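You operate a simulated robot arm through the tools that you are given. There is no shell and no other tool. Be economical: measure what you need, move in short steps, check, and stop when the job is done.

Carry out the task below with a simulated robot arm. There is one attempt and no reset: what you move stays moved.

JOB
Wipe the crumbs off the green mat, then lay the bowl and the orange mug on it.
Fine: use the purple cloth and put it back.

It is judged by the outcome, as a careful person would: the job done as asked, and still so three seconds after it is handed in. It fails if anything else is knocked over, pushed out of place, dropped, spilled or broken. Flat cloth is picked up by pressing the open fingertips on it (5 to 10 N) and closing them slowly along it; thin cloth reads only 2 to 8 mm in the jaws.

ROBOT AND FRAMES
A 6-joint arm with a two-finger parallel gripper, fixed in place. Base frame: the origin is at the foot of the arm, x ahead of it, y to its left, z up; the work surface is at about z = 750. Units: mm, degrees, N and s.
With the tool pointing down near the work surface it reaches from about 200 to 840 mm from the base axis. Its first joint turns from -166.0 to 166.0 degrees. Payload 3.91 kg.
The TCP is the grasp point between the finger pads, 30 mm short of the fingertips. In the tool frame z runs along the fingers and y along their closing line. Largest opening 110 mm; finger width 20, thickness 10; the body of the gripper, 48 by 112 mm, starts 55 mm behind the TCP.
Orientation is told as [roll, pitch, yaw] about the base's x, y, z axes, in that order, counted from this pose: with the fingers straight down and closing along the base's y, the tool's x points along the base's -x, its y along +y and its z along -z.

CONTROLS
- The arm moves only by the tool send_rows. Its argument "plan" is a list of rows, each a list of 7 numbers: the closure, from 0 (fully open) to 1 (shut), then the shift along the tool's x, y, z in mm, then the turn, a rotation vector about the tool's x, y, z in degrees. In form: [[fingers, tx, ty, tz, rx, ry, rz], ...]. A call has 1 to 12 rows; each row shifts and turns the commanded pose from where the row before left it, along the tool's axes as they then stand. Rows are played at 5 a second. More than 50 mm and 8.6 degrees between two rows, or a gripper value outside its range, and nothing of the call is played. Where a pose cannot be reached the arm comes as near as it can. A force on the tool above 90 N (or 10 N above the force at the start of the call, whichever is more), or a blocked arm, ends the call early, and 0.2 s more pass. The fingers move at their own pace (about 108 mm/s each) and stop on an object; they squeeze with about 37 N. The grip force told is the motor's: it shows also when the fingers shut on nothing. Time passes only in rows, and 0.2 s behind the last, so rows that do not move let the fingers close. It gives the time, the measured TCP pose, the force on the tool (base axes), the opening and the grip force at its end, in the units of the frame above (readings bear some noise).
- Cameras (640 x 400 px; columns grow to the right, rows downward): "scene" is fixed at [400.1, 648.4, 1509.7]; the picture's right is [-1.00, -0.09, 0.00], its down [-0.05, 0.54, -0.84] and it looks along [0.07, -0.83, -0.55] (base axes); focal length 309 px, centre (320, 200). "wrist" rides on the gripper at [-36, 0, -57] in the tool frame; the picture's right is [0.00, -1.00, 0.00], its down [0.97, 0.00, -0.24] and it looks along [0.24, 0.00, 0.97] (tool axes); focal length 218 px, centre (320, 200). There is no depth. A picture from a camera that has moved, and an enlarged one, comes with that camera's place and axes in the base frame and with its lens.
- grab_frame(camera): a new picture of that camera. No time passes.
- raise_lower(by): slides the trunk up (or, below 0, down) by that many mm; the arm rides with it, the base frame stays. It gives what a move gives, with no picture.
- enlarge(camera, box): a new picture of the part [left, top, right, bottom] of that camera's present view, enlarged. No time passes.
- hand_in(): hands the job in; it is judged then, once.

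Work in short steps. Places have to be worked out from the pictures, the camera data and where the tool is seen: move nearer, look again, correct. Check each grasp and each placing, and mend what went wrong. You have 120 turns and 84 pictures in all, those below and enlarged ones among them. Open the gripper and draw the arm clear of the work before you hand the job in, unless the task says otherwise; then end with one line.

The tools are called as name(argument=value, ...) on one line, values as JSON. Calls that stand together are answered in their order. send_rows: Moves the arm, as the interface text tells. Its arguments: {"type":"object","properties":{"plan":{"type":"array"}},"required":["plan"]} The other tools are called the same way: raise_lower (by) slides the trunk up or down; grab_frame (camera) takes a picture; enlarge (camera, box) takes an enlarged picture of a part of a camera's view; hand_in () hands the job in.

At the start:

```text
time_s: 0.0
eef_pos: [452.1, -313.2, 996.8]
ee_rot: [0.0, 0.1, 0.1]
ft_force: [0.5, 0.3, -0.5]
width: 110.0
gripper_force: 0.1
trunk travel left (down, up): [-475.0, 65.0]
```

scene: 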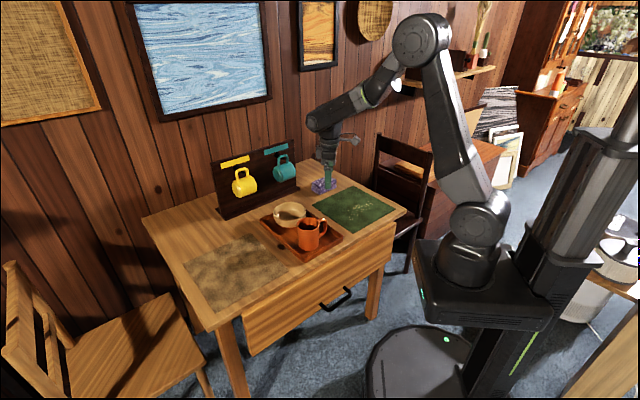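
wrist: 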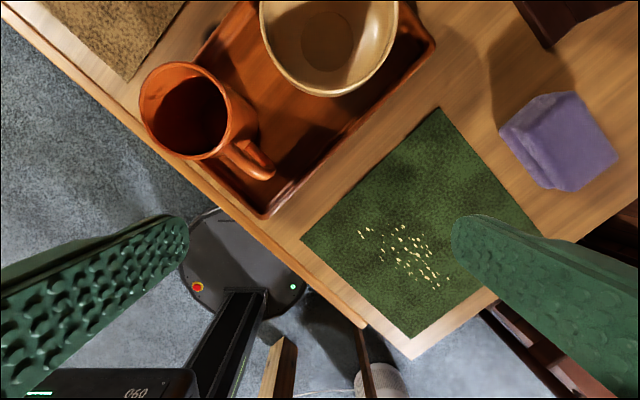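

I'll look closer at the cloth, the tray and the mat first.

enlarge(camera="scene", box=[210, 130, 420, 261])

enlarge(camera="wrist", box=[400, 60, 640, 210])

```text
3.05 times, centred on (315, 196) of scene
camera zoom: at [400.1, 648.4, 1509.7], right [-1.0, -0.09, 0.0], down [-0.05, 0.54, -0.84], along [0.07, -0.83, -0.55], focal length 942 px, centre (335, 214)
```

zoom: 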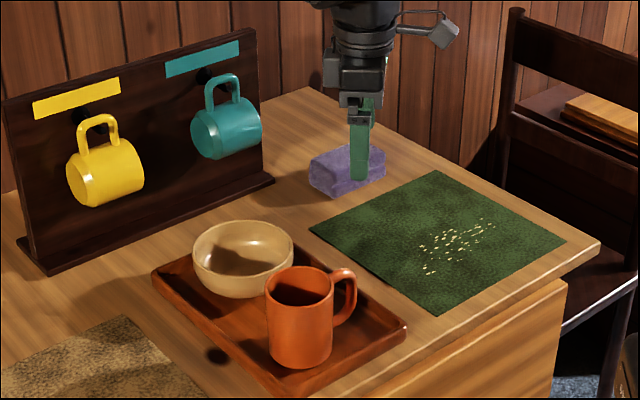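

```text
2.67 times, centred on (520, 135) of wrist
camera zoom: at [488.8, -313.8, 1053.7], right [0.0, -1.0, 0.0], down [-0.97, 0.0, 0.24], along [-0.24, 0.0, -0.97], focal length 582 px, centre (-213, 373)
```

zoom: 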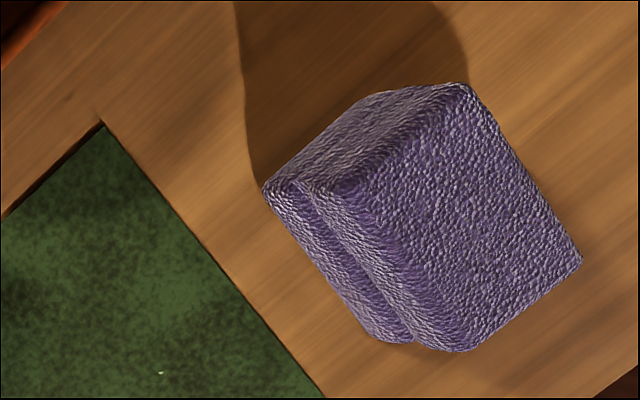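

The cloth is a folded block near (480,-620). I move the wrist camera over that side for a better view.

send_rows(plan=[[0, 0, -45, 0, 0, 0, 0], [0, 0, -45, 0, 0, 0, 0], [0, 0, -45, 0, 0, 0, 0], [0, 0, -45, 0, 0, 0, 0], [0, 0, -45, 0, 0, 0, 0], [0, 0, 0, 0, 0, 0, 0]])

grab_frame(camera="wrist")

```text
time_s: 1.4
eef_pos: [454.4, -539.5, 997.2]
ee_rot: [0.0, 0.1, -0.1]
ft_force: [0.0, -1.0, -0.5]
width: 109.9
gripper_force: 0.2
trunk travel left (down, up): [-475.0, 65.0]
```

```text
79 pictures are left
camera wrist: at [490.1, -540.4, 1053.9], right [0.0, -1.0, 0.0], down [-0.97, 0.0, 0.24], along [-0.24, 0.0, -0.97], focal length 218 px, centre (320, 200)
```

wrist: 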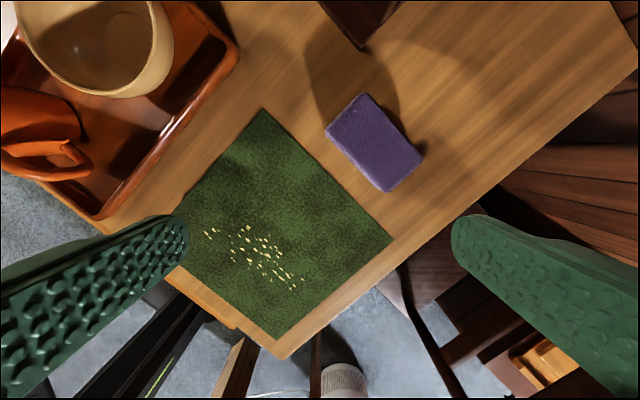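

From the two views the folded cloth is about 97×60×45 mm, centred near (492,-605), top near z=795, long side along base (1,1). I move over it and turn yaw +45° to grip across the short side.

send_rows(plan=[[0, -19, -33, 0, 0, 0, 0], [0, -19, -32, 0, 0, 0, 0], [0, 0, 0, 0, 0, 0, -7.5], [0, 0, 0, 0, 0, 0, -7.5], [0, 0, 0, 0, 0, 0, -7.5], [0, 0, 0, 0, 0, 0, -7.5], [0, 0, 0, 0, 0, 0, -7.5], [0, 0, 0, 0, 0, 0, -7.5], [0, 0, 0, 40, 0, 0, 0], [0, 0, 0, 40, 0, 0, 0], [0, 0, 0, 0, 0, 0, 0]])

grab_frame(camera="wrist")

enlarge(camera="scene", box=[210, 80, 420, 211])

```text
time_s: 3.8
eef_pos: [492.0, -602.2, 915.2]
ee_rot: [-0.1, 0.1, 45.0]
ft_force: [0.1, 0.5, -0.5]
width: 110.1
gripper_force: 0.1
trunk travel left (down, up): [-475.0, 65.0]
```

```text
78 pictures are left
camera wrist: at [517.6, -576.9, 972.9], right [0.71, -0.71, 0.0], down [-0.69, -0.69, 0.24], along [-0.17, -0.17, -0.97], focal length 218 px, centre (320, 200)
```

wrist: 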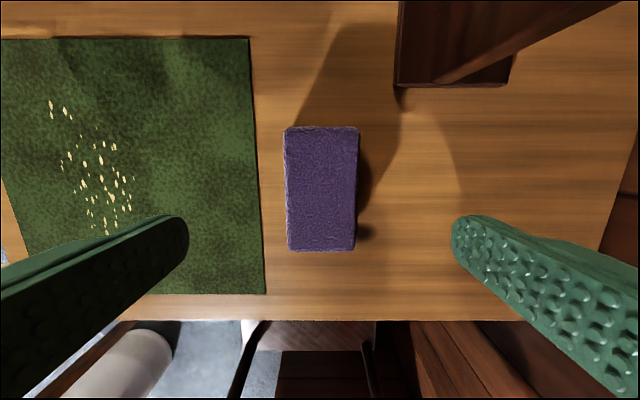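

```text
3.05 times, centred on (315, 146) of scene
camera zoom: at [400.1, 648.4, 1509.7], right [-1.0, -0.09, 0.0], down [-0.05, 0.54, -0.84], along [0.07, -0.83, -0.55], focal length 942 px, centre (335, 366)
```

zoom: 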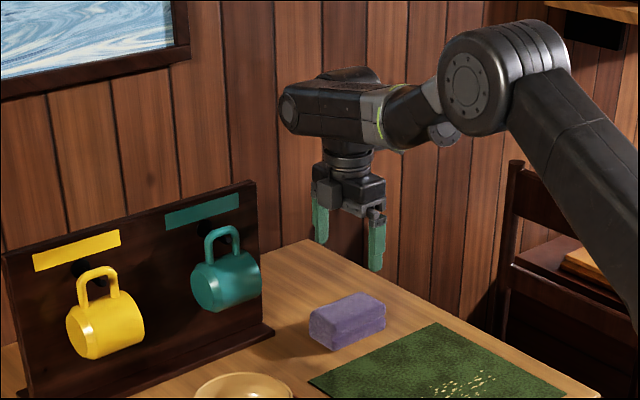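

The cloth sits centred between the fingers. I go down to TCP z≈798 (tips about 18 mm above table) and close.

send_rows(plan=[[0, 0, 0, 40, 0, 0, 0], [0, 0, 0, 40, 0, 0, 0], [0, 0, 0, 25, 0, 0, 0], [0, 0, 0, 12, 0, 0, 0], [0, 0, 0, 0, 0, 0, 0], [0.3, 0, 0, 0, 0, 0, 0], [0.45, 0, 0, 0, 0, 0, 0], [0.6, 0, 0, 0, 0, 0, 0], [0.8, 0, 0, 0, 0, 0, 0], [1, 0, 0, 0, 0, 0, 0], [1, 0, 0, 0, 0, 0, 0]])

grab_frame(camera="wrist")

enlarge(camera="scene", box=[240, 120, 420, 232])

```text
time_s: 6.2
eef_pos: [491.6, -605.6, 799.1]
ee_rot: [0.0, -0.1, 45.0]
ft_force: [-0.1, 0.5, -0.6]
width: 62.9
gripper_force: 37.2
trunk travel left (down, up): [-475.0, 65.0]
```

```text
76 pictures are left
camera wrist: at [517.1, -579.2, 855.8], right [0.71, -0.71, 0.0], down [-0.69, -0.69, 0.24], along [-0.17, -0.17, -0.97], focal length 218 px, centre (320, 200)
```

wrist: 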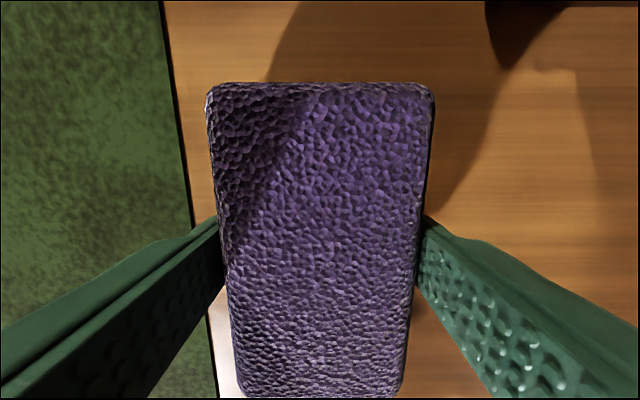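

```text
3.56 times, centred on (330, 176) of scene
camera zoom: at [400.1, 648.4, 1509.7], right [-1.0, -0.09, 0.0], down [-0.05, 0.54, -0.84], along [0.07, -0.83, -0.55], focal length 1100 px, centre (284, 285)
```

zoom: 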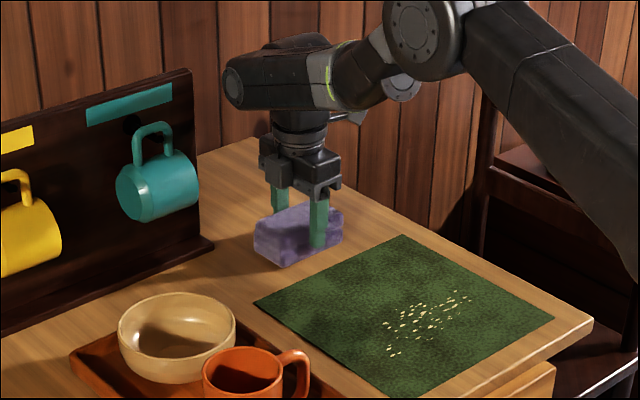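

Held at 63 mm wide (rest pose to return to: 491.6,-605.6,799, yaw 45). In table axes (p along (1,1), q along (1,-1)) the crumbs span p −165..0, q 515..590. I lift, and move to the start of a first pass at p≈−120, q≈640, just above the mat.

send_rows(plan=[[1, 0, 0, -25, 0, 0, 0], [1, 0, 0, -25, 0, 0, 0], [1, 13, 45, 0, 0, 0, 0], [1, 13, 45, 0, 0, 0, 0], [1, 13, 46, 0, 0, 0, 0], [1, 0, 0, 20, 0, 0, 0], [1, 0, 0, 20, 0, 0, 0], [1, 0, 0, 0, 0, 0, 0]])

grab_frame(camera="wrist")

enlarge(camera="scene", box=[240, 120, 420, 232])

```text
time_s: 8.0
eef_pos: [366.5, -535.6, 809.3]
ee_rot: [0.0, 0.0, 45.0]
ft_force: [0.8, -0.8, -0.4]
width: 63.5
gripper_force: 36.7
trunk travel left (down, up): [-475.0, 65.0]
```

```text
74 pictures are left
camera wrist: at [392.0, -510.4, 866.9], right [0.71, -0.71, 0.0], down [-0.69, -0.69, 0.24], along [-0.17, -0.17, -0.97], focal length 218 px, centre (320, 200)
```

wrist: 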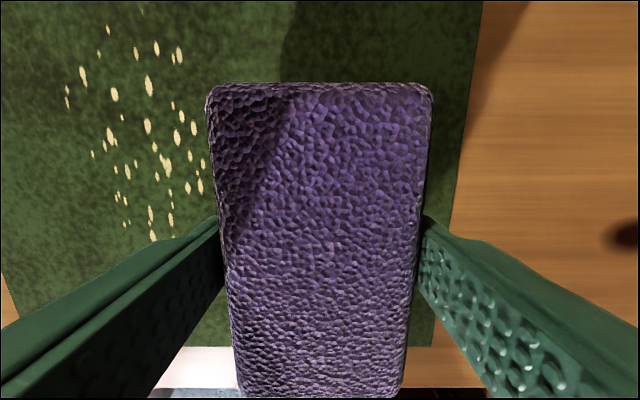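

```text
3.56 times, centred on (330, 176) of scene
camera zoom: at [400.1, 648.4, 1509.7], right [-1.0, -0.09, 0.0], down [-0.05, 0.54, -0.84], along [0.07, -0.83, -0.55], focal length 1100 px, centre (284, 285)
```

zoom: 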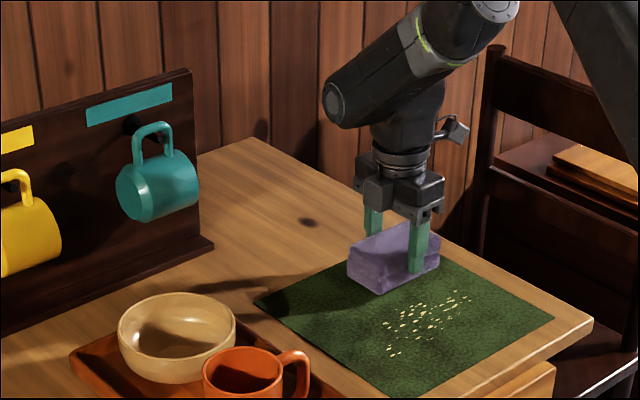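

The cloth is held above the mat beside the crumbs. I lower in small steps until contact.

send_rows(plan=[[1, 0, 0, 3, 0, 0, 0], [1, 0, 0, 2, 0, 0, 0], [1, 0, 0, 0, 0, 0, 0]])

```text
time_s: 8.8
eef_pos: [366.8, -535.2, 804.6]
ee_rot: [0.1, 0.0, 45.0]
ft_force: [-0.9, -0.3, -1.0]
width: 63.3
gripper_force: 36.6
trunk travel left (down, up): [-475.0, 65.0]
```

No contact yet; I lower a bit more.

send_rows(plan=[[1, 0, 0, 1.5, 0, 0, 0], [1, 0, 0, 1, 0, 0, 0], [1, 0, 0, 0, 0, 0, 0]])

```text
time_s: 9.6
eef_pos: [366.6, -535.7, 801.6]
ee_rot: [0.0, -0.1, 45.1]
ft_force: [0.1, -0.3, -0.4]
width: 63.2
gripper_force: 37.4
trunk travel left (down, up): [-475.0, 65.0]
```

send_rows(plan=[[1, 0, 0, 1, 0, 0, 0], [1, 0, 0, 1, 0, 0, 0], [1, 0, 0, 0, 0, 0, 0]])

```text
time_s: 10.4
eef_pos: [366.7, -535.8, 799.4]
ee_rot: [0.0, 0.0, 45.0]
ft_force: [0.1, 0.6, -0.4]
width: 63.2
gripper_force: 36.8
trunk travel left (down, up): [-475.0, 65.0]
```

send_rows(plan=[[1, 0, 0, 1, 0, 0, 0], [1, 0, 0, 1, 0, 0, 0], [1, 0, 0, 0, 0, 0, 0]])

enlarge(camera="scene", box=[310, 160, 390, 210])

```text
time_s: 11.2
eef_pos: [366.4, -534.4, 798.7]
ee_rot: [-0.1, 0.0, 45.0]
ft_force: [-0.6, 0.1, 4.9]
width: 63.2
gripper_force: 36.9
trunk travel left (down, up): [-475.0, 65.0]
```

```text
8.00 times, centred on (350, 185) of scene
camera zoom: at [400.1, 648.4, 1509.7], right [-1.0, -0.09, 0.0], down [-0.05, 0.54, -0.84], along [0.07, -0.83, -0.55], focal length 2474 px, centre (80, 320)
```

zoom: 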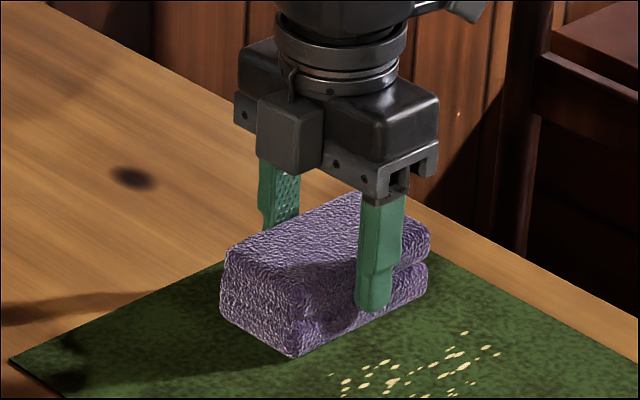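

Contact with about 5 N. I sweep across toward −q for the first part and look at what the crumbs do.

send_rows(plan=[[1, 0, 15, 0.3, 0, 0, 0], [1, 0, 15, 0, 0, 0, 0], [1, 0, 15, 0, 0, 0, 0], [1, 0, 15, 0, 0, 0, 0], [1, 0, 15, 0, 0, 0, 0], [1, 0, 0, 0, 0, 0, 0]])

grab_frame(camera="wrist")

enlarge(camera="scene", box=[300, 160, 420, 235])

```text
time_s: 12.6
eef_pos: [313.0, -482.6, 797.5]
ee_rot: [-0.2, 0.1, 45.0]
ft_force: [7.5, -6.3, 27.2]
width: 63.0
gripper_force: 37.3
trunk travel left (down, up): [-475.0, 65.0]
```

```text
71 pictures are left
camera wrist: at [338.7, -456.1, 855.4], right [0.71, -0.71, 0.0], down [-0.69, -0.69, 0.24], along [-0.17, -0.17, -0.97], focal length 218 px, centre (320, 200)
```

wrist: 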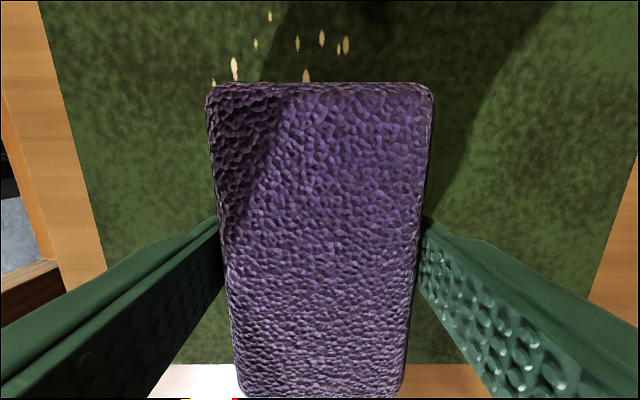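

```text
5.33 times, centred on (360, 198) of scene
camera zoom: at [400.1, 648.4, 1509.7], right [-1.0, -0.09, 0.0], down [-0.05, 0.54, -0.84], along [0.07, -0.83, -0.55], focal length 1649 px, centre (107, 213)
```

zoom: 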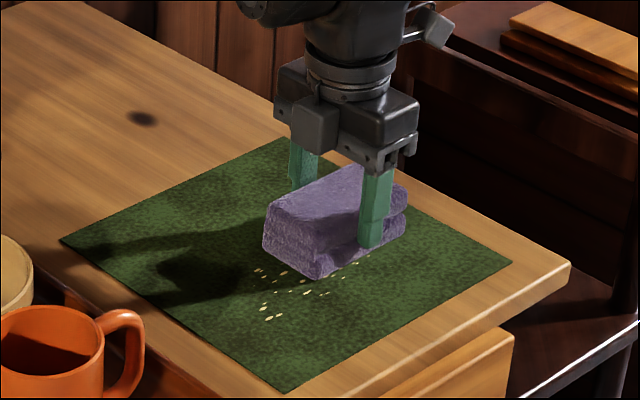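

The mat hasn't shifted; press is 27 N, so I ease up slightly and carry on sweeping past the crumbs toward the front rim.

send_rows(plan=[[1, 0, 0, -0.7, 0, 0, 0], [1, 0, 15, 0, 0, 0, 0], [1, 0, 15, 0, 0, 0, 0], [1, 0, 0, 0, 0, 0, 0]])

grab_frame(camera="wrist")

enlarge(camera="scene", box=[300, 160, 420, 235])

```text
time_s: 13.6
eef_pos: [290.8, -460.1, 798.1]
ee_rot: [0.2, 0.1, 45.0]
ft_force: [3.5, -2.3, 12.4]
width: 63.3
gripper_force: 37.0
trunk travel left (down, up): [-475.0, 65.0]
```

```text
69 pictures are left
camera wrist: at [316.3, -434.5, 855.5], right [0.71, -0.71, 0.0], down [-0.69, -0.69, 0.24], along [-0.17, -0.17, -0.97], focal length 218 px, centre (320, 200)
```

wrist: 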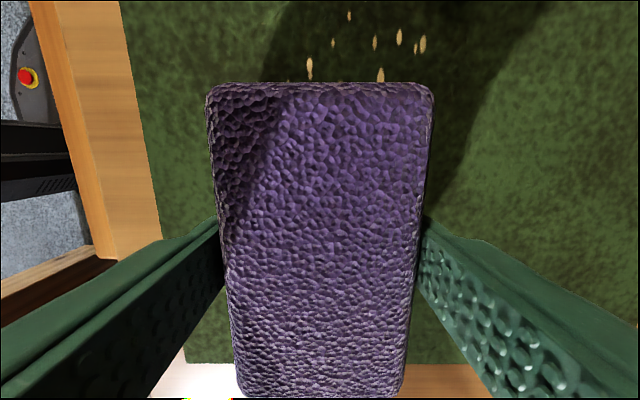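

```text
5.33 times, centred on (360, 198) of scene
camera zoom: at [400.1, 648.4, 1509.7], right [-1.0, -0.09, 0.0], down [-0.05, 0.54, -0.84], along [0.07, -0.83, -0.55], focal length 1649 px, centre (107, 213)
```

zoom: 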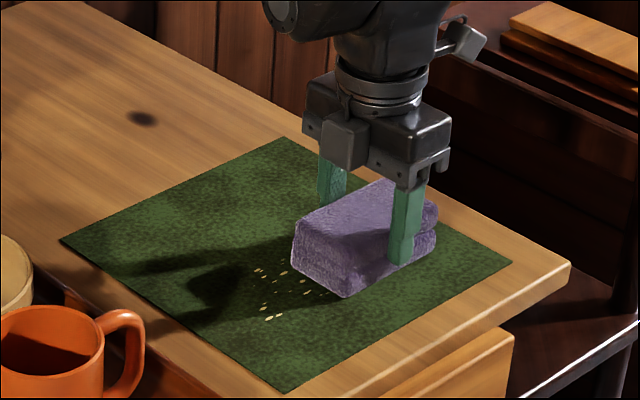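

Wiped crumbs come off with the cloth; none ahead or behind. The remaining ones lie at p −70..0; I sweep in +p over them, shift sideways, and come back.

send_rows(plan=[[1, -15, 0, 0, 0, 0, 0], [1, -15, 0, 0, 0, 0, 0], [1, -15, 0, 0, 0, 0, 0], [1, -15, 0, 0, 0, 0, 0], [1, -15, 0, 0, 0, 0, 0], [1, -15, 0, 0, 0, 0, 0], [1, -15, 0, 0, 0, 0, 0], [1, 0, 0, 0, 0, 0, 0]])

grab_frame(camera="wrist")

enlarge(camera="scene", box=[300, 160, 420, 235])

```text
time_s: 15.4
eef_pos: [366.5, -385.8, 798.2]
ee_rot: [0.0, 0.0, 45.0]
ft_force: [0.0, 1.0, 1.5]
width: 63.1
gripper_force: 37.0
trunk travel left (down, up): [-475.0, 65.0]
```

```text
67 pictures are left
camera wrist: at [391.9, -360.7, 855.5], right [0.71, -0.71, 0.0], down [-0.69, -0.69, 0.24], along [-0.17, -0.17, -0.97], focal length 218 px, centre (320, 200)
```

wrist: 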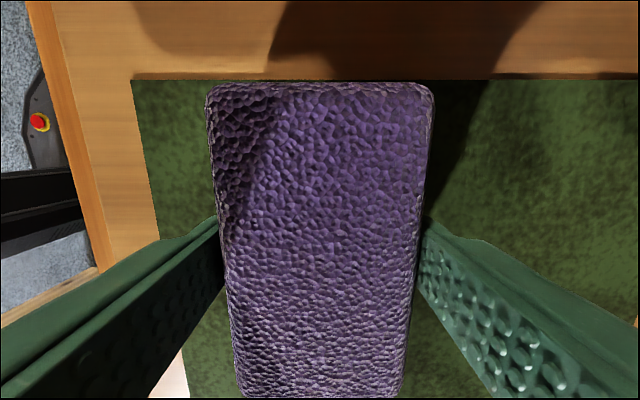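

```text
5.33 times, centred on (360, 198) of scene
camera zoom: at [400.1, 648.4, 1509.7], right [-1.0, -0.09, 0.0], down [-0.05, 0.54, -0.84], along [0.07, -0.83, -0.55], focal length 1649 px, centre (107, 213)
```

zoom: 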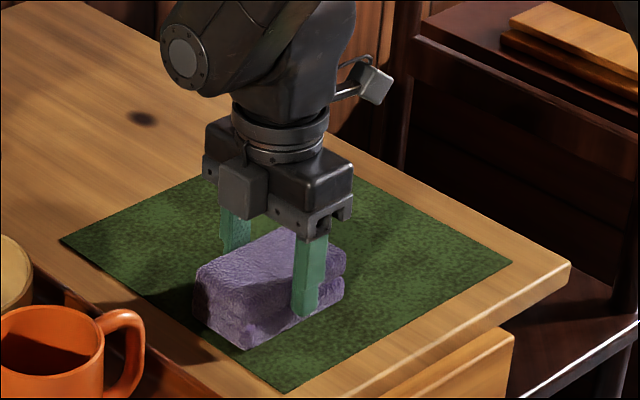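

Only 1.5 N now; I press 0.6 mm more, shift to q≈570 and wipe back to p≈−140, then back to q≈535.

send_rows(plan=[[1, 0, -13, 0.6, 0, 0, 0], [1, 0, -13, 0, 0, 0, 0], [1, 0, -12, 0, 0, 0, 0], [1, 15, 0, 0, 0, 0, 0], [1, 15, 0, 0, 0, 0, 0], [1, 15, 0, 0, 0, 0, 0], [1, 15, 0, 0, 0, 0, 0], [1, 15, 0, 0, 0, 0, 0], [1, 15, 0, 0, 0, 0, 0], [1, 15, 0, 0, 0, 0, 0], [1, 15, 0, 0, 0, 0, 0], [1, 0, 0, 0, 0, 0, 0]])

send_rows(plan=[[1, 0, 15, 0, 0, 0, 0], [1, 0, 15, 0, 0, 0, 0], [1, 0, 0, -25, 0, 0, 0], [1, 0, 0, -25, 0, 0, 0], [1, 0, -45, -20, 0, 0, 0], [1, 0, -45, 0, 0, 0, 0], [1, 0, -45, 0, 0, 0, 0], [1, 0, 0, 0, 0, 0, 0]])

grab_frame(camera="wrist")

enlarge(camera="scene", box=[300, 160, 420, 235])

```text
time_s: 18.0
eef_pos: [309.4, -498.7, 799.6]
ee_rot: [0.0, 0.0, 45.0]
ft_force: [-0.1, 1.2, -0.9]
width: 63.2
gripper_force: 37.4
trunk travel left (down, up): [-475.0, 65.0]
```

```text
time_s: 19.8
eef_pos: [380.2, -571.7, 867.2]
ee_rot: [-0.1, 0.0, 45.0]
ft_force: [0.3, -0.1, -1.1]
width: 63.1
gripper_force: 37.0
trunk travel left (down, up): [-475.0, 65.0]
```

```text
65 pictures are left
camera wrist: at [406.5, -546.9, 923.9], right [0.71, -0.71, 0.0], down [-0.69, -0.69, 0.24], along [-0.17, -0.17, -0.97], focal length 218 px, centre (320, 200)
```

wrist: 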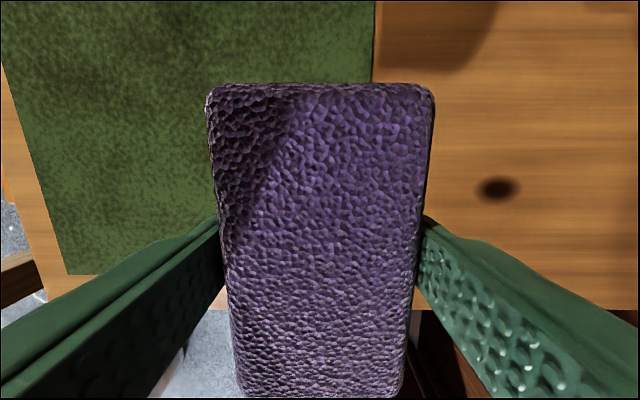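

```text
5.33 times, centred on (360, 198) of scene
camera zoom: at [400.1, 648.4, 1509.7], right [-1.0, -0.09, 0.0], down [-0.05, 0.54, -0.84], along [0.07, -0.83, -0.55], focal length 1649 px, centre (107, 213)
```

zoom: 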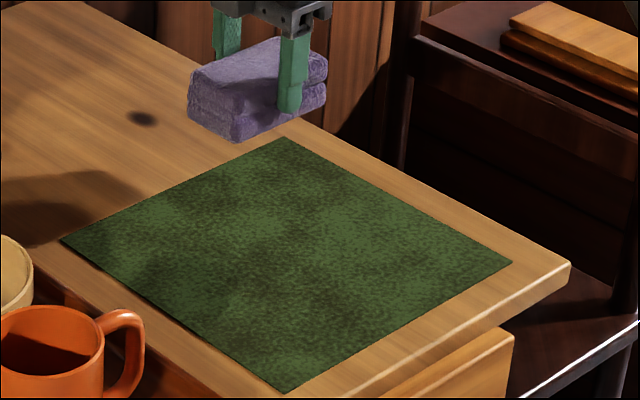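

The mat is clean with nothing strewn. I bring the cloth back to its original pose.

send_rows(plan=[[1, -18, -34, 0, 0, 0, 0], [1, -18, -34, 0, 0, 0, 0], [1, -18.8, -34.7, 0, 0, 0, 0], [1, 0, 0, 30, 0, 0, 0], [1, 0, 0, 20, 0, 0, 0], [1, 0, 0, 13, 0, 0, 0], [1, 0, 0, 0, 0, 0, 0]])

```text
time_s: 21.4
eef_pos: [495.8, -605.7, 803.5]
ee_rot: [0.1, 0.0, 45.0]
ft_force: [-0.2, -0.2, -1.4]
width: 63.0
gripper_force: 37.2
trunk travel left (down, up): [-475.0, 65.0]
```

4 mm off in x; I correct that and lower to contact.

send_rows(plan=[[1, 2.8, 2.8, 0, 0, 0, 0], [1, 0, 0, 2, 0, 0, 0], [1, 0, 0, 1.5, 0, 0, 0], [1, 0, 0, 1, 0, 0, 0], [1, 0, 0, 0, 0, 0, 0]])

```text
time_s: 22.6
eef_pos: [489.7, -605.8, 799.0]
ee_rot: [0.0, 0.1, 45.0]
ft_force: [0.6, -0.1, -0.2]
width: 63.2
gripper_force: 36.7
trunk travel left (down, up): [-475.0, 65.0]
```

send_rows(plan=[[1, 0, 0, 0.7, 0, 0, 0], [1, 0, 0, 0, 0, 0, 0]])

```text
time_s: 23.2
eef_pos: [490.7, -606.2, 798.8]
ee_rot: [0.0, 0.0, 45.0]
ft_force: [0.0, -0.2, -0.3]
width: 63.1
gripper_force: 37.2
trunk travel left (down, up): [-475.0, 65.0]
```

The cloth is within a hair of the table at its old place; I open slowly and rise.

send_rows(plan=[[0.4, 0, 0, 0, 0, 0, 0], [0.3, 0, 0, 0, 0, 0, 0], [0, 0, 0, 0, 0, 0, 0], [0, 0, 0, 0, 0, 0, 0], [0, 0, 0, -40, 0, 0, 0], [0, 0, 0, -40, 0, 0, 0], [0, 0, 0, -45, 0, 0, 0], [0, 0, 0, -45, 0, 0, 0], [0, 0, 0, 0, 0, 0, 0]])

grab_frame(camera="wrist")

enlarge(camera="scene", box=[210, 130, 420, 261])

```text
time_s: 25.2
eef_pos: [487.8, -607.0, 970.4]
ee_rot: [0.0, 0.0, 45.0]
ft_force: [0.0, -0.4, -0.1]
width: 110.1
gripper_force: 0.1
trunk travel left (down, up): [-475.0, 65.0]
```

```text
63 pictures are left
camera wrist: at [515.1, -582.1, 1028.3], right [0.71, -0.71, 0.0], down [-0.69, -0.69, 0.24], along [-0.17, -0.17, -0.97], focal length 218 px, centre (320, 200)
```

wrist: 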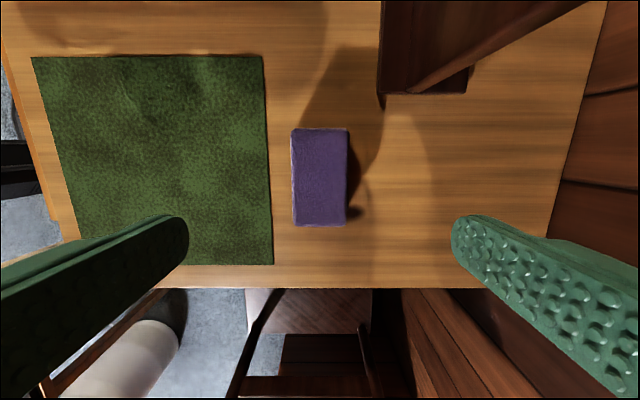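

```text
3.05 times, centred on (315, 196) of scene
camera zoom: at [400.1, 648.4, 1509.7], right [-1.0, -0.09, 0.0], down [-0.05, 0.54, -0.84], along [0.07, -0.83, -0.55], focal length 942 px, centre (335, 214)
```

zoom: 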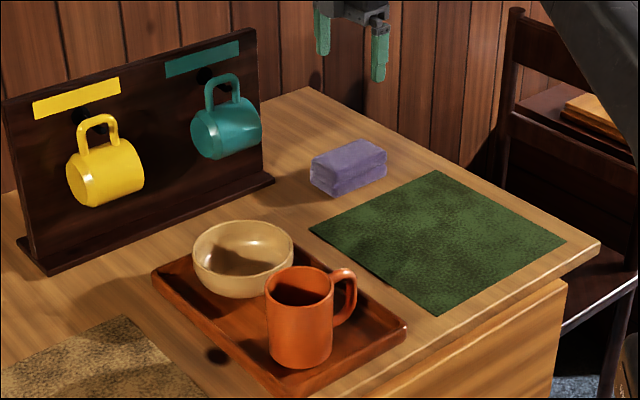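

Cloth is back. Now I move over the tray at z≈1010 to look at the bowl and the mug.

send_rows(plan=[[0, 0, 40, -40, 0, 0, 0], [0, 0, 45, 0, 0, 0, 0], [0, 0, 45, 0, 0, 0, 0], [0, -30, 35, 0, 0, 0, 0], [0, -35, 35, 0, 0, 0, 0], [0, -45, 0, 0, 0, 0, 0], [0, -45, 0, 0, 0, 0, 0], [0, -45, 0, 0, 0, 0, 0], [0, -25, 0, 0, 0, 0, 0], [0, 0, 0, 0, 0, 0, 0]])

grab_frame(camera="wrist")

```text
refused: row 1 steps farther than a row can; nothing moved
```

```text
61 pictures are left
camera wrist: at [515.1, -582.1, 1028.3], right [0.71, -0.71, 0.0], down [-0.69, -0.69, 0.24], along [-0.17, -0.17, -0.97], focal length 218 px, centre (320, 200)
```

wrist: 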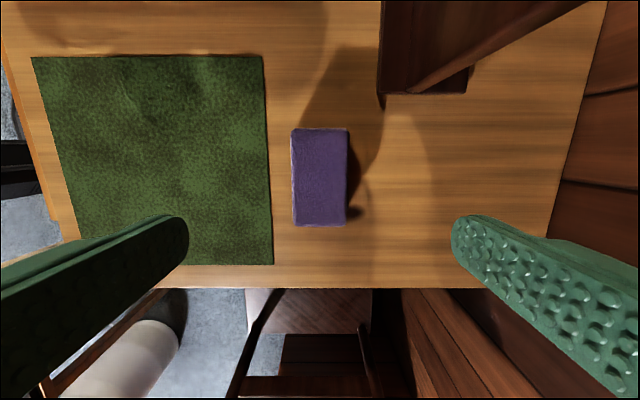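

That row was too long; I resend it with shorter steps.

send_rows(plan=[[0, 0, 20, -40, 0, 0, 0], [0, 0, 45, 0, 0, 0, 0], [0, 0, 45, 0, 0, 0, 0], [0, -30, 35, 0, 0, 0, 0], [0, -30, 35, 0, 0, 0, 0], [0, -40, 20, 0, 0, 0, 0], [0, -45, 0, 0, 0, 0, 0], [0, -45, 0, 0, 0, 0, 0], [0, -35, 0, 0, 0, 0, 0], [0, 0, 0, 0, 0, 0, 0]])

grab_frame(camera="wrist")

```text
time_s: 27.4
eef_pos: [508.9, -306.6, 1008.8]
ee_rot: [0.0, 0.0, 45.0]
ft_force: [0.3, 0.1, -0.1]
width: 110.1
gripper_force: 0.0
trunk travel left (down, up): [-475.0, 65.0]
```

```text
60 pictures are left
camera wrist: at [533.1, -280.9, 1066.2], right [0.71, -0.71, 0.0], down [-0.69, -0.69, 0.24], along [-0.17, -0.17, -0.97], focal length 218 px, centre (320, 200)
```

wrist: 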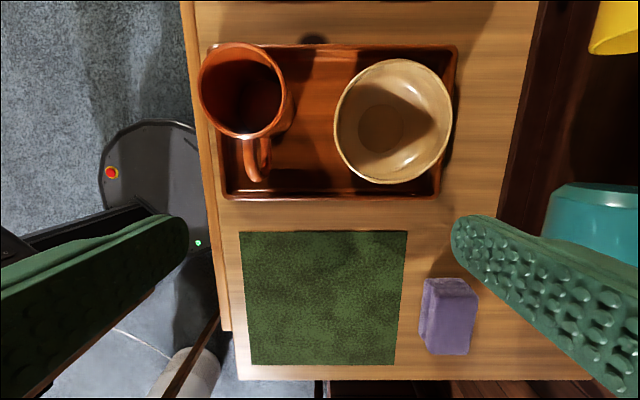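

Bowl rim is ~124 mm wide near (p 205, q 654), rim z≈825; mug ~76 mm near (p 225, q 506), rim z≈858, handle toward −p. I look closer whether either holds anything.

enlarge(camera="wrist", box=[180, 20, 480, 207])

enlarge(camera="scene", box=[250, 190, 350, 252])

```text
2.13 times, centred on (330, 114) of wrist
camera zoom: at [533.1, -280.9, 1066.2], right [0.71, -0.71, 0.0], down [-0.69, -0.69, 0.24], along [-0.17, -0.17, -0.97], focal length 466 px, centre (299, 384)
```

zoom: 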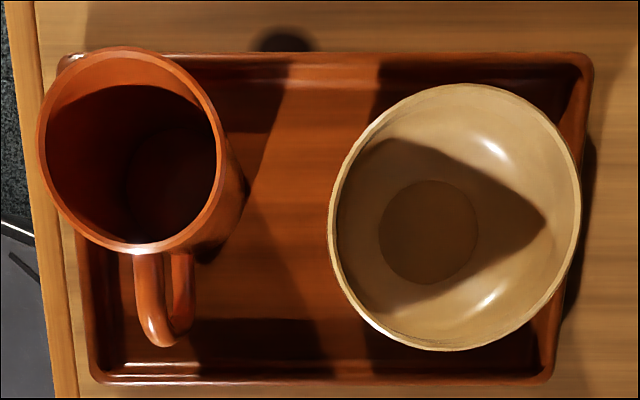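

```text
6.40 times, centred on (300, 221) of scene
camera zoom: at [400.1, 648.4, 1509.7], right [-1.0, -0.09, 0.0], down [-0.05, 0.54, -0.84], along [0.07, -0.83, -0.55], focal length 1979 px, centre (448, 66)
```

zoom: 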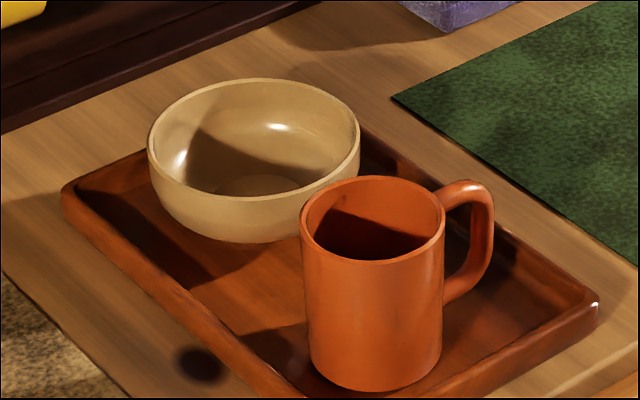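

Both are empty. Mug first: I move above it and lower to z≈950 for a check.

send_rows(plan=[[0, -41, 24, 0, 0, 0, 0], [0, -41, 24, 0, 0, 0, 0], [0, 0, 23, 20, 0, 0, 0], [0, 0, 0, 40, 0, 0, 0], [0, 0, 0, 0, 0, 0, 0]])

grab_frame(camera="wrist")

enlarge(camera="scene", box=[240, 150, 400, 250])

```text
time_s: 28.6
eef_pos: [515.2, -197.4, 946.9]
ee_rot: [-0.1, 0.0, 45.0]
ft_force: [-0.2, -0.3, 0.5]
width: 110.1
gripper_force: 0.1
trunk travel left (down, up): [-475.0, 65.0]
```

```text
57 pictures are left
camera wrist: at [540.5, -172.2, 1004.0], right [0.71, -0.71, 0.0], down [-0.69, -0.69, 0.24], along [-0.17, -0.17, -0.97], focal length 218 px, centre (320, 200)
```

wrist: 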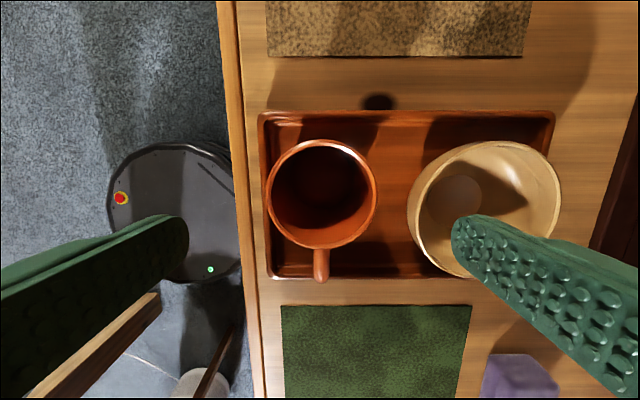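

```text
4.00 times, centred on (320, 200) of scene
camera zoom: at [400.1, 648.4, 1509.7], right [-1.0, -0.09, 0.0], down [-0.05, 0.54, -0.84], along [0.07, -0.83, -0.55], focal length 1237 px, centre (320, 200)
```

zoom: 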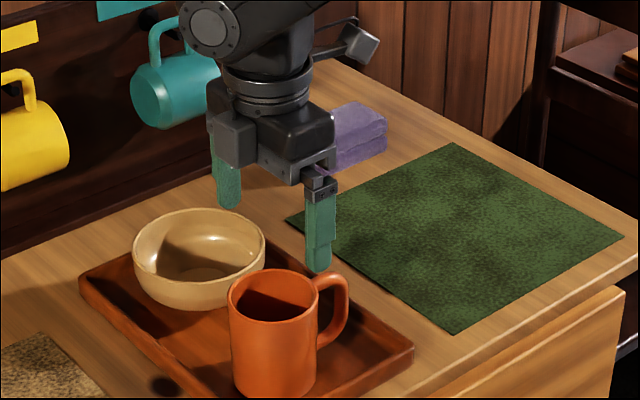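

The mug is centred within ~3 mm. I narrow the opening slightly to spare the bowl, correct, go down to z≈825 and close.

send_rows(plan=[[0.12, -3, 0, 30, 0, 0, 0], [0.12, 0, 0, 30, 0, 0, 0], [0.12, 0, 0, 30, 0, 0, 0], [0.12, 0, 0, 20, 0, 0, 0], [0.12, 0, 0, 12, 0, 0, 0], [0.12, 0, 0, 0, 0, 0, 0]])

grab_frame(camera="wrist")

```text
time_s: 30.0
eef_pos: [517.0, -195.2, 826.8]
ee_rot: [-0.1, -0.1, 45.0]
ft_force: [0.1, 0.1, -0.2]
width: 97.0
gripper_force: 0.1
trunk travel left (down, up): [-475.0, 65.0]
```

```text
55 pictures are left
camera wrist: at [542.6, -169.6, 884.2], right [0.71, -0.71, 0.0], down [-0.69, -0.69, 0.24], along [-0.17, -0.17, -0.97], focal length 218 px, centre (320, 200)
```

wrist: 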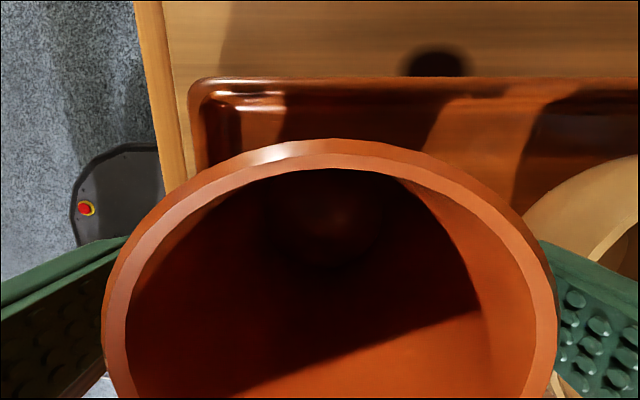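

The mug is between the fingers. I close and then lift gently.

send_rows(plan=[[0.2, 0, 0, 0, 0, 0, 0], [0.27, 0, 0, 0, 0, 0, 0], [0.4, 0, 0, 0, 0, 0, 0], [0.7, 0, 0, 0, 0, 0, 0], [1, 0, 0, 0, 0, 0, 0], [1, 0, 0, 0, 0, 0, 0]])

```text
time_s: 31.4
eef_pos: [517.4, -194.8, 828.5]
ee_rot: [0.0, 0.0, 45.0]
ft_force: [2.0, 0.0, 1.6]
width: 77.7
gripper_force: 37.4
trunk travel left (down, up): [-475.0, 65.0]
```

Gripped at 77.7 mm. I lift 75 mm and check.

send_rows(plan=[[1, 0, 0, -10, 0, 0, 0], [1, 0, 0, -25, 0, 0, 0], [1, 0, 0, -40, 0, 0, 0], [1, 0, 0, 0, 0, 0, 0]])

enlarge(camera="scene", box=[240, 150, 400, 250])

```text
time_s: 32.4
eef_pos: [518.2, -193.7, 904.4]
ee_rot: [-0.1, 0.0, 44.9]
ft_force: [0.0, 0.6, -2.8]
width: 77.3
gripper_force: 37.2
trunk travel left (down, up): [-475.0, 65.0]
```

```text
4.00 times, centred on (320, 200) of scene
camera zoom: at [400.1, 648.4, 1509.7], right [-1.0, -0.09, 0.0], down [-0.05, 0.54, -0.84], along [0.07, -0.83, -0.55], focal length 1237 px, centre (320, 200)
```

zoom: 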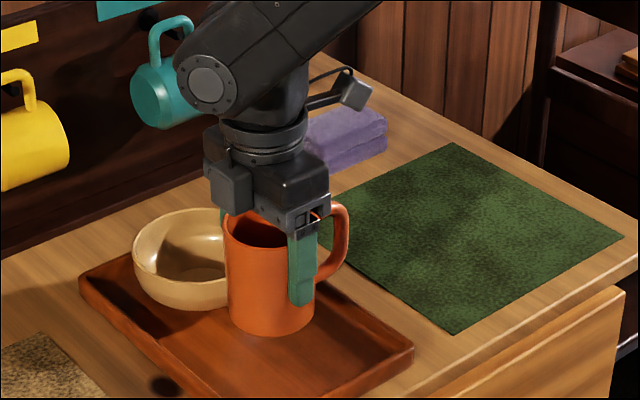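

The mug lifts cleanly. I carry it along −p to about p=−112, then lower partway.

send_rows(plan=[[1, 30, 0, 0, 0, 0, 0], [1, 45, 0, 0, 0, 0, 0], [1, 45, 0, 0, 0, 0, 0], [1, 45, 0, 0, 0, 0, 0], [1, 45, 0, 0, 0, 0, 0], [1, 45, 0, 0, 0, 0, 0], [1, 45, 0, 0, 0, 0, 0], [1, 40, 0, 0, 0, 0, 0], [1, 0, 0, 30, 0, 0, 0], [1, 0, 0, 30, 0, 0, 0], [1, 0, 0, 10, 0, 0, 0], [1, 0, 0, 0, 0, 0, 0]])

enlarge(camera="scene", box=[260, 150, 420, 250])

```text
time_s: 35.0
eef_pos: [276.2, -434.8, 834.3]
ee_rot: [0.0, 0.0, 45.0]
ft_force: [0.4, 0.0, -2.7]
width: 77.7
gripper_force: 37.4
trunk travel left (down, up): [-475.0, 65.0]
```

```text
4.00 times, centred on (340, 200) of scene
camera zoom: at [400.1, 648.4, 1509.7], right [-1.0, -0.09, 0.0], down [-0.05, 0.54, -0.84], along [0.07, -0.83, -0.55], focal length 1237 px, centre (240, 200)
```

zoom: 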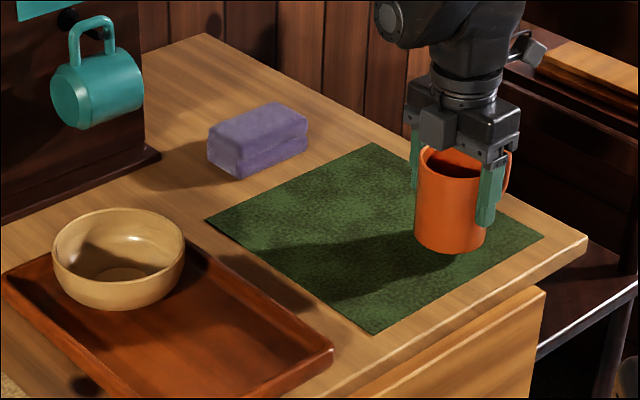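

It's over the mat's near-right part. I lower in small steps to contact.

send_rows(plan=[[1, 0, 0, 4, 0, 0, 0], [1, 0, 0, 3, 0, 0, 0], [1, 0, 0, 2, 0, 0, 0], [1, 0, 0, 0, 0, 0, 0]])

```text
time_s: 36.0
eef_pos: [275.2, -435.6, 823.0]
ee_rot: [0.0, 0.0, 45.0]
ft_force: [-0.4, -0.8, -3.2]
width: 77.9
gripper_force: 37.3
trunk travel left (down, up): [-475.0, 65.0]
```

send_rows(plan=[[1, 0, 0, 1.5, 0, 0, 0], [1, 0, 0, 1.5, 0, 0, 0], [1, 0, 0, 0, 0, 0, 0]])

```text
time_s: 36.8
eef_pos: [277.7, -436.2, 819.9]
ee_rot: [0.0, 0.1, 45.1]
ft_force: [0.1, -0.4, -2.9]
width: 77.4
gripper_force: 37.3
trunk travel left (down, up): [-475.0, 65.0]
```

send_rows(plan=[[1, 0, 0, 1.2, 0, 0, 0], [1, 0, 0, 1.2, 0, 0, 0], [1, 0, 0, 0, 0, 0, 0]])

```text
time_s: 37.6
eef_pos: [277.4, -435.3, 818.3]
ee_rot: [-0.1, 0.0, 45.0]
ft_force: [-0.7, 2.2, 11.8]
width: 77.5
gripper_force: 36.7
trunk travel left (down, up): [-475.0, 65.0]
```

Contact. I ease off a touch, open and rise.

send_rows(plan=[[1, 0, 0, -0.6, 0, 0, 0], [0.25, 0, 0, 0, 0, 0, 0], [0.15, 0, 0, 0, 0, 0, 0], [0.05, 0, 0, 0, 0, 0, 0], [0.05, 0, 0, 0, 0, 0, 0], [0.05, 0, 0, -30, 0, 0, 0], [0.05, 0, 0, -40, 0, 0, 0], [0.05, 0, 0, -45, 0, 0, 0], [0.05, 0, 0, -45, 0, 0, 0], [0, 0, 0, -30, 0, 0, 0], [0, 0, 0, 0, 0, 0, 0]])

grab_frame(camera="wrist")

enlarge(camera="scene", box=[260, 150, 420, 250])

```text
time_s: 40.0
eef_pos: [279.6, -436.4, 1007.7]
ee_rot: [-0.1, 0.0, 44.9]
ft_force: [0.1, 0.5, 0.8]
width: 109.8
gripper_force: 0.0
trunk travel left (down, up): [-475.0, 65.0]
```

```text
52 pictures are left
camera wrist: at [304.1, -410.9, 1065.8], right [0.71, -0.71, 0.0], down [-0.69, -0.69, 0.24], along [-0.17, -0.17, -0.97], focal length 218 px, centre (320, 200)
```

wrist: 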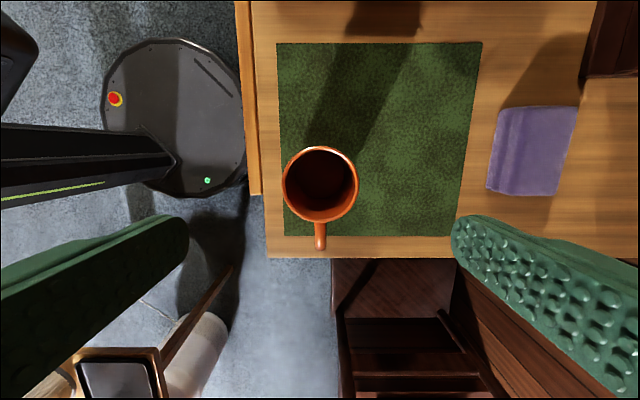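

```text
4.00 times, centred on (340, 200) of scene
camera zoom: at [400.1, 648.4, 1509.7], right [-1.0, -0.09, 0.0], down [-0.05, 0.54, -0.84], along [0.07, -0.83, -0.55], focal length 1237 px, centre (240, 200)
```

zoom: 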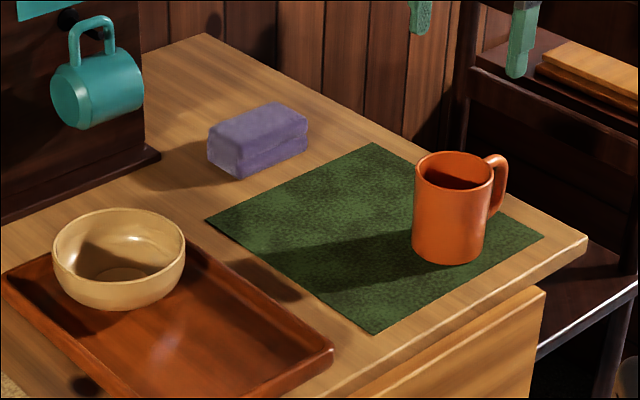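

Mug stands upright on the mat. Now I go over the bowl to measure it.

send_rows(plan=[[0, -45, 0, 0, 0, 0, 0], [0, -45, 0, 0, 0, 0, 0], [0, -45, -10, 0, 0, 0, 0], [0, -45, -10, 0, 0, 0, 0], [0, -40, -20, 0, 0, 0, 0], [0, -40, -20, 0, 0, 0, 0], [0, -30, -20, 0, 0, 0, 0], [0, -16, -20, 0, 0, 0, 0], [0, 0, -20, 0, 0, 0, 0], [0, 0, 0, 0, 0, 0, 0]])

grab_frame(camera="wrist")

```text
time_s: 42.2
eef_pos: [577.5, -304.4, 1010.2]
ee_rot: [-0.1, 0.0, 45.0]
ft_force: [-0.5, -0.4, 0.4]
width: 110.0
gripper_force: 0.1
trunk travel left (down, up): [-475.0, 65.0]
```

```text
50 pictures are left
camera wrist: at [602.8, -279.4, 1068.0], right [0.71, -0.71, 0.0], down [-0.69, -0.69, 0.24], along [-0.17, -0.17, -0.97], focal length 218 px, centre (320, 200)
```

wrist: 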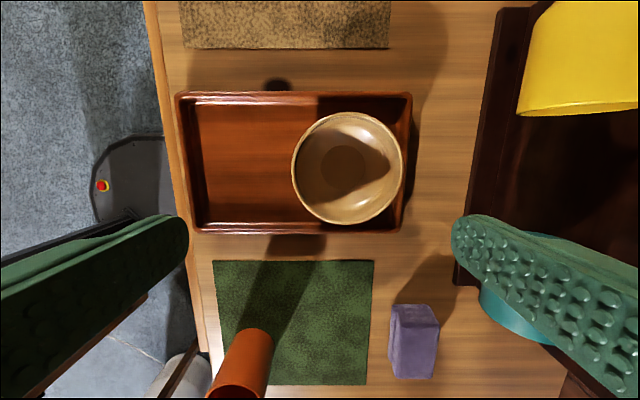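

Triangulated: bowl rim centre p≈205.6, q≈655, rim z≈817, outer diameter ≈128. I'll pinch the rim wall on the −q side (q≈594): move there with jaws half-open and stop above to check.

send_rows(plan=[[0.5, -12.5, 29.6, 0, 0, 0, 0], [0.5, 0, 0, 40, 0, 0, 0], [0.5, 0, 0, 40, 0, 0, 0], [0.5, 0, 0, 40, 0, 0, 0], [0.5, 0, 0, 0, 0, 0, 0]])

grab_frame(camera="wrist")

enlarge(camera="scene", box=[240, 150, 340, 212])

```text
time_s: 43.4
eef_pos: [566.1, -274.5, 885.7]
ee_rot: [0.0, 0.1, 45.0]
ft_force: [0.4, 0.3, 0.4]
width: 55.0
gripper_force: 0.0
trunk travel left (down, up): [-475.0, 65.0]
```

```text
49 pictures are left
camera wrist: at [592.0, -249.1, 945.0], right [0.71, -0.71, 0.0], down [-0.69, -0.69, 0.24], along [-0.17, -0.17, -0.97], focal length 218 px, centre (320, 200)
```

wrist: 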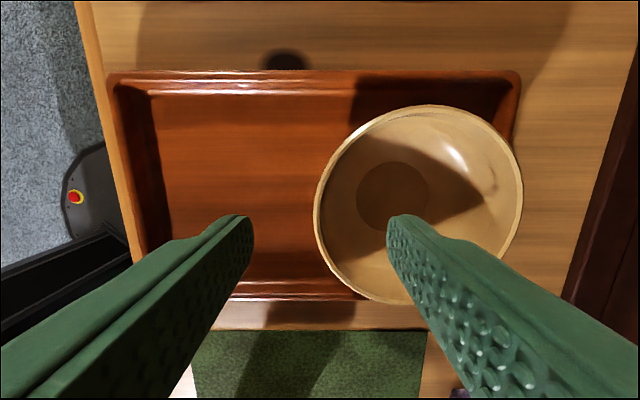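

```text
6.40 times, centred on (290, 181) of scene
camera zoom: at [400.1, 648.4, 1509.7], right [-1.0, -0.09, 0.0], down [-0.05, 0.54, -0.84], along [0.07, -0.83, -0.55], focal length 1979 px, centre (512, 322)
```

zoom: 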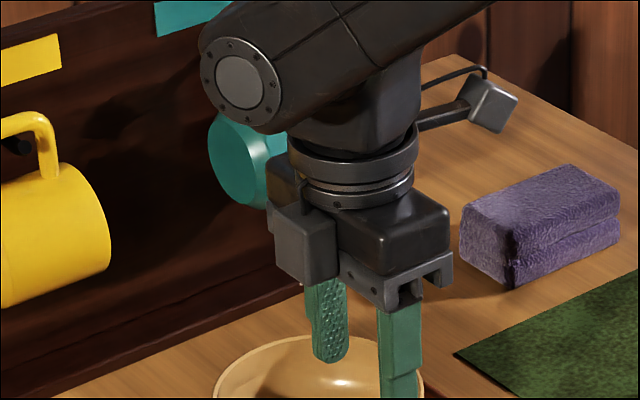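

Aligned: rim outer edge at q≈591 between the fingers, p matches. I descend to z≈822 and close gradually.

send_rows(plan=[[0.5, 0, 0, 30, 0, 0, 0], [0.5, 0, 0, 20, 0, 0, 0], [0.5, 0, 0, 14, 0, 0, 0], [0.5, 0, 0, 0, 0, 0, 0]])

grab_frame(camera="wrist")

enlarge(camera="scene", box=[250, 170, 330, 220])

```text
time_s: 44.4
eef_pos: [566.3, -275.5, 825.4]
ee_rot: [-0.1, 0.0, 44.9]
ft_force: [-0.2, 0.4, 0.4]
width: 54.7
gripper_force: 0.1
trunk travel left (down, up): [-475.0, 65.0]
```

```text
47 pictures are left
camera wrist: at [592.7, -250.3, 882.3], right [0.71, -0.71, 0.0], down [-0.69, -0.69, 0.24], along [-0.17, -0.17, -0.97], focal length 218 px, centre (320, 200)
```

wrist: 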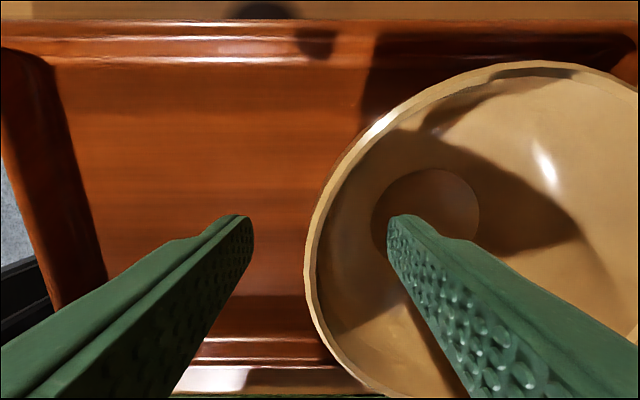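

```text
8.00 times, centred on (290, 195) of scene
camera zoom: at [400.1, 648.4, 1509.7], right [-1.0, -0.09, 0.0], down [-0.05, 0.54, -0.84], along [0.07, -0.83, -0.55], focal length 2474 px, centre (560, 240)
```

zoom: 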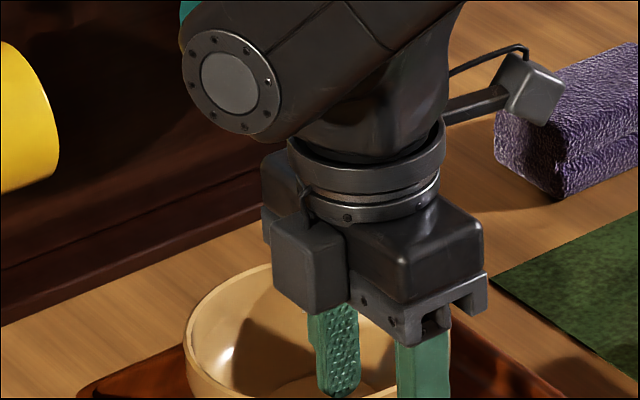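

Fingers straddle the wall. A few mm lower, then close stepwise.

send_rows(plan=[[0.5, 0, 0, 4, 0, 0, 0], [0.6, 0, 0, 0, 0, 0, 0], [0.7, 0, 0, 0, 0, 0, 0], [0.78, 0, 0, 0, 0, 0, 0], [0.84, 0, 0, 0, 0, 0, 0], [0.88, 0, 0, 0, 0, 0, 0], [0.88, 0, 0, 0, 0, 0, 0]])

grab_frame(camera="wrist")

```text
time_s: 46.0
eef_pos: [567.2, -275.4, 822.6]
ee_rot: [-0.2, 0.0, 45.0]
ft_force: [1.6, -2.2, 11.5]
width: 15.1
gripper_force: 37.2
trunk travel left (down, up): [-475.0, 65.0]
```

```text
45 pictures are left
camera wrist: at [592.8, -250.2, 880.2], right [0.71, -0.71, 0.0], down [-0.69, -0.69, 0.24], along [-0.17, -0.17, -0.97], focal length 218 px, centre (320, 200)
```

wrist: 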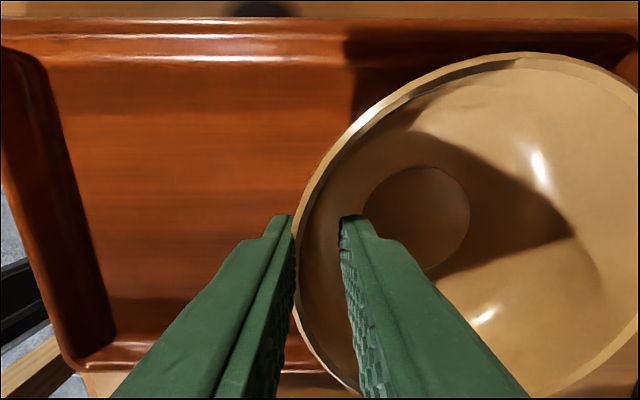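

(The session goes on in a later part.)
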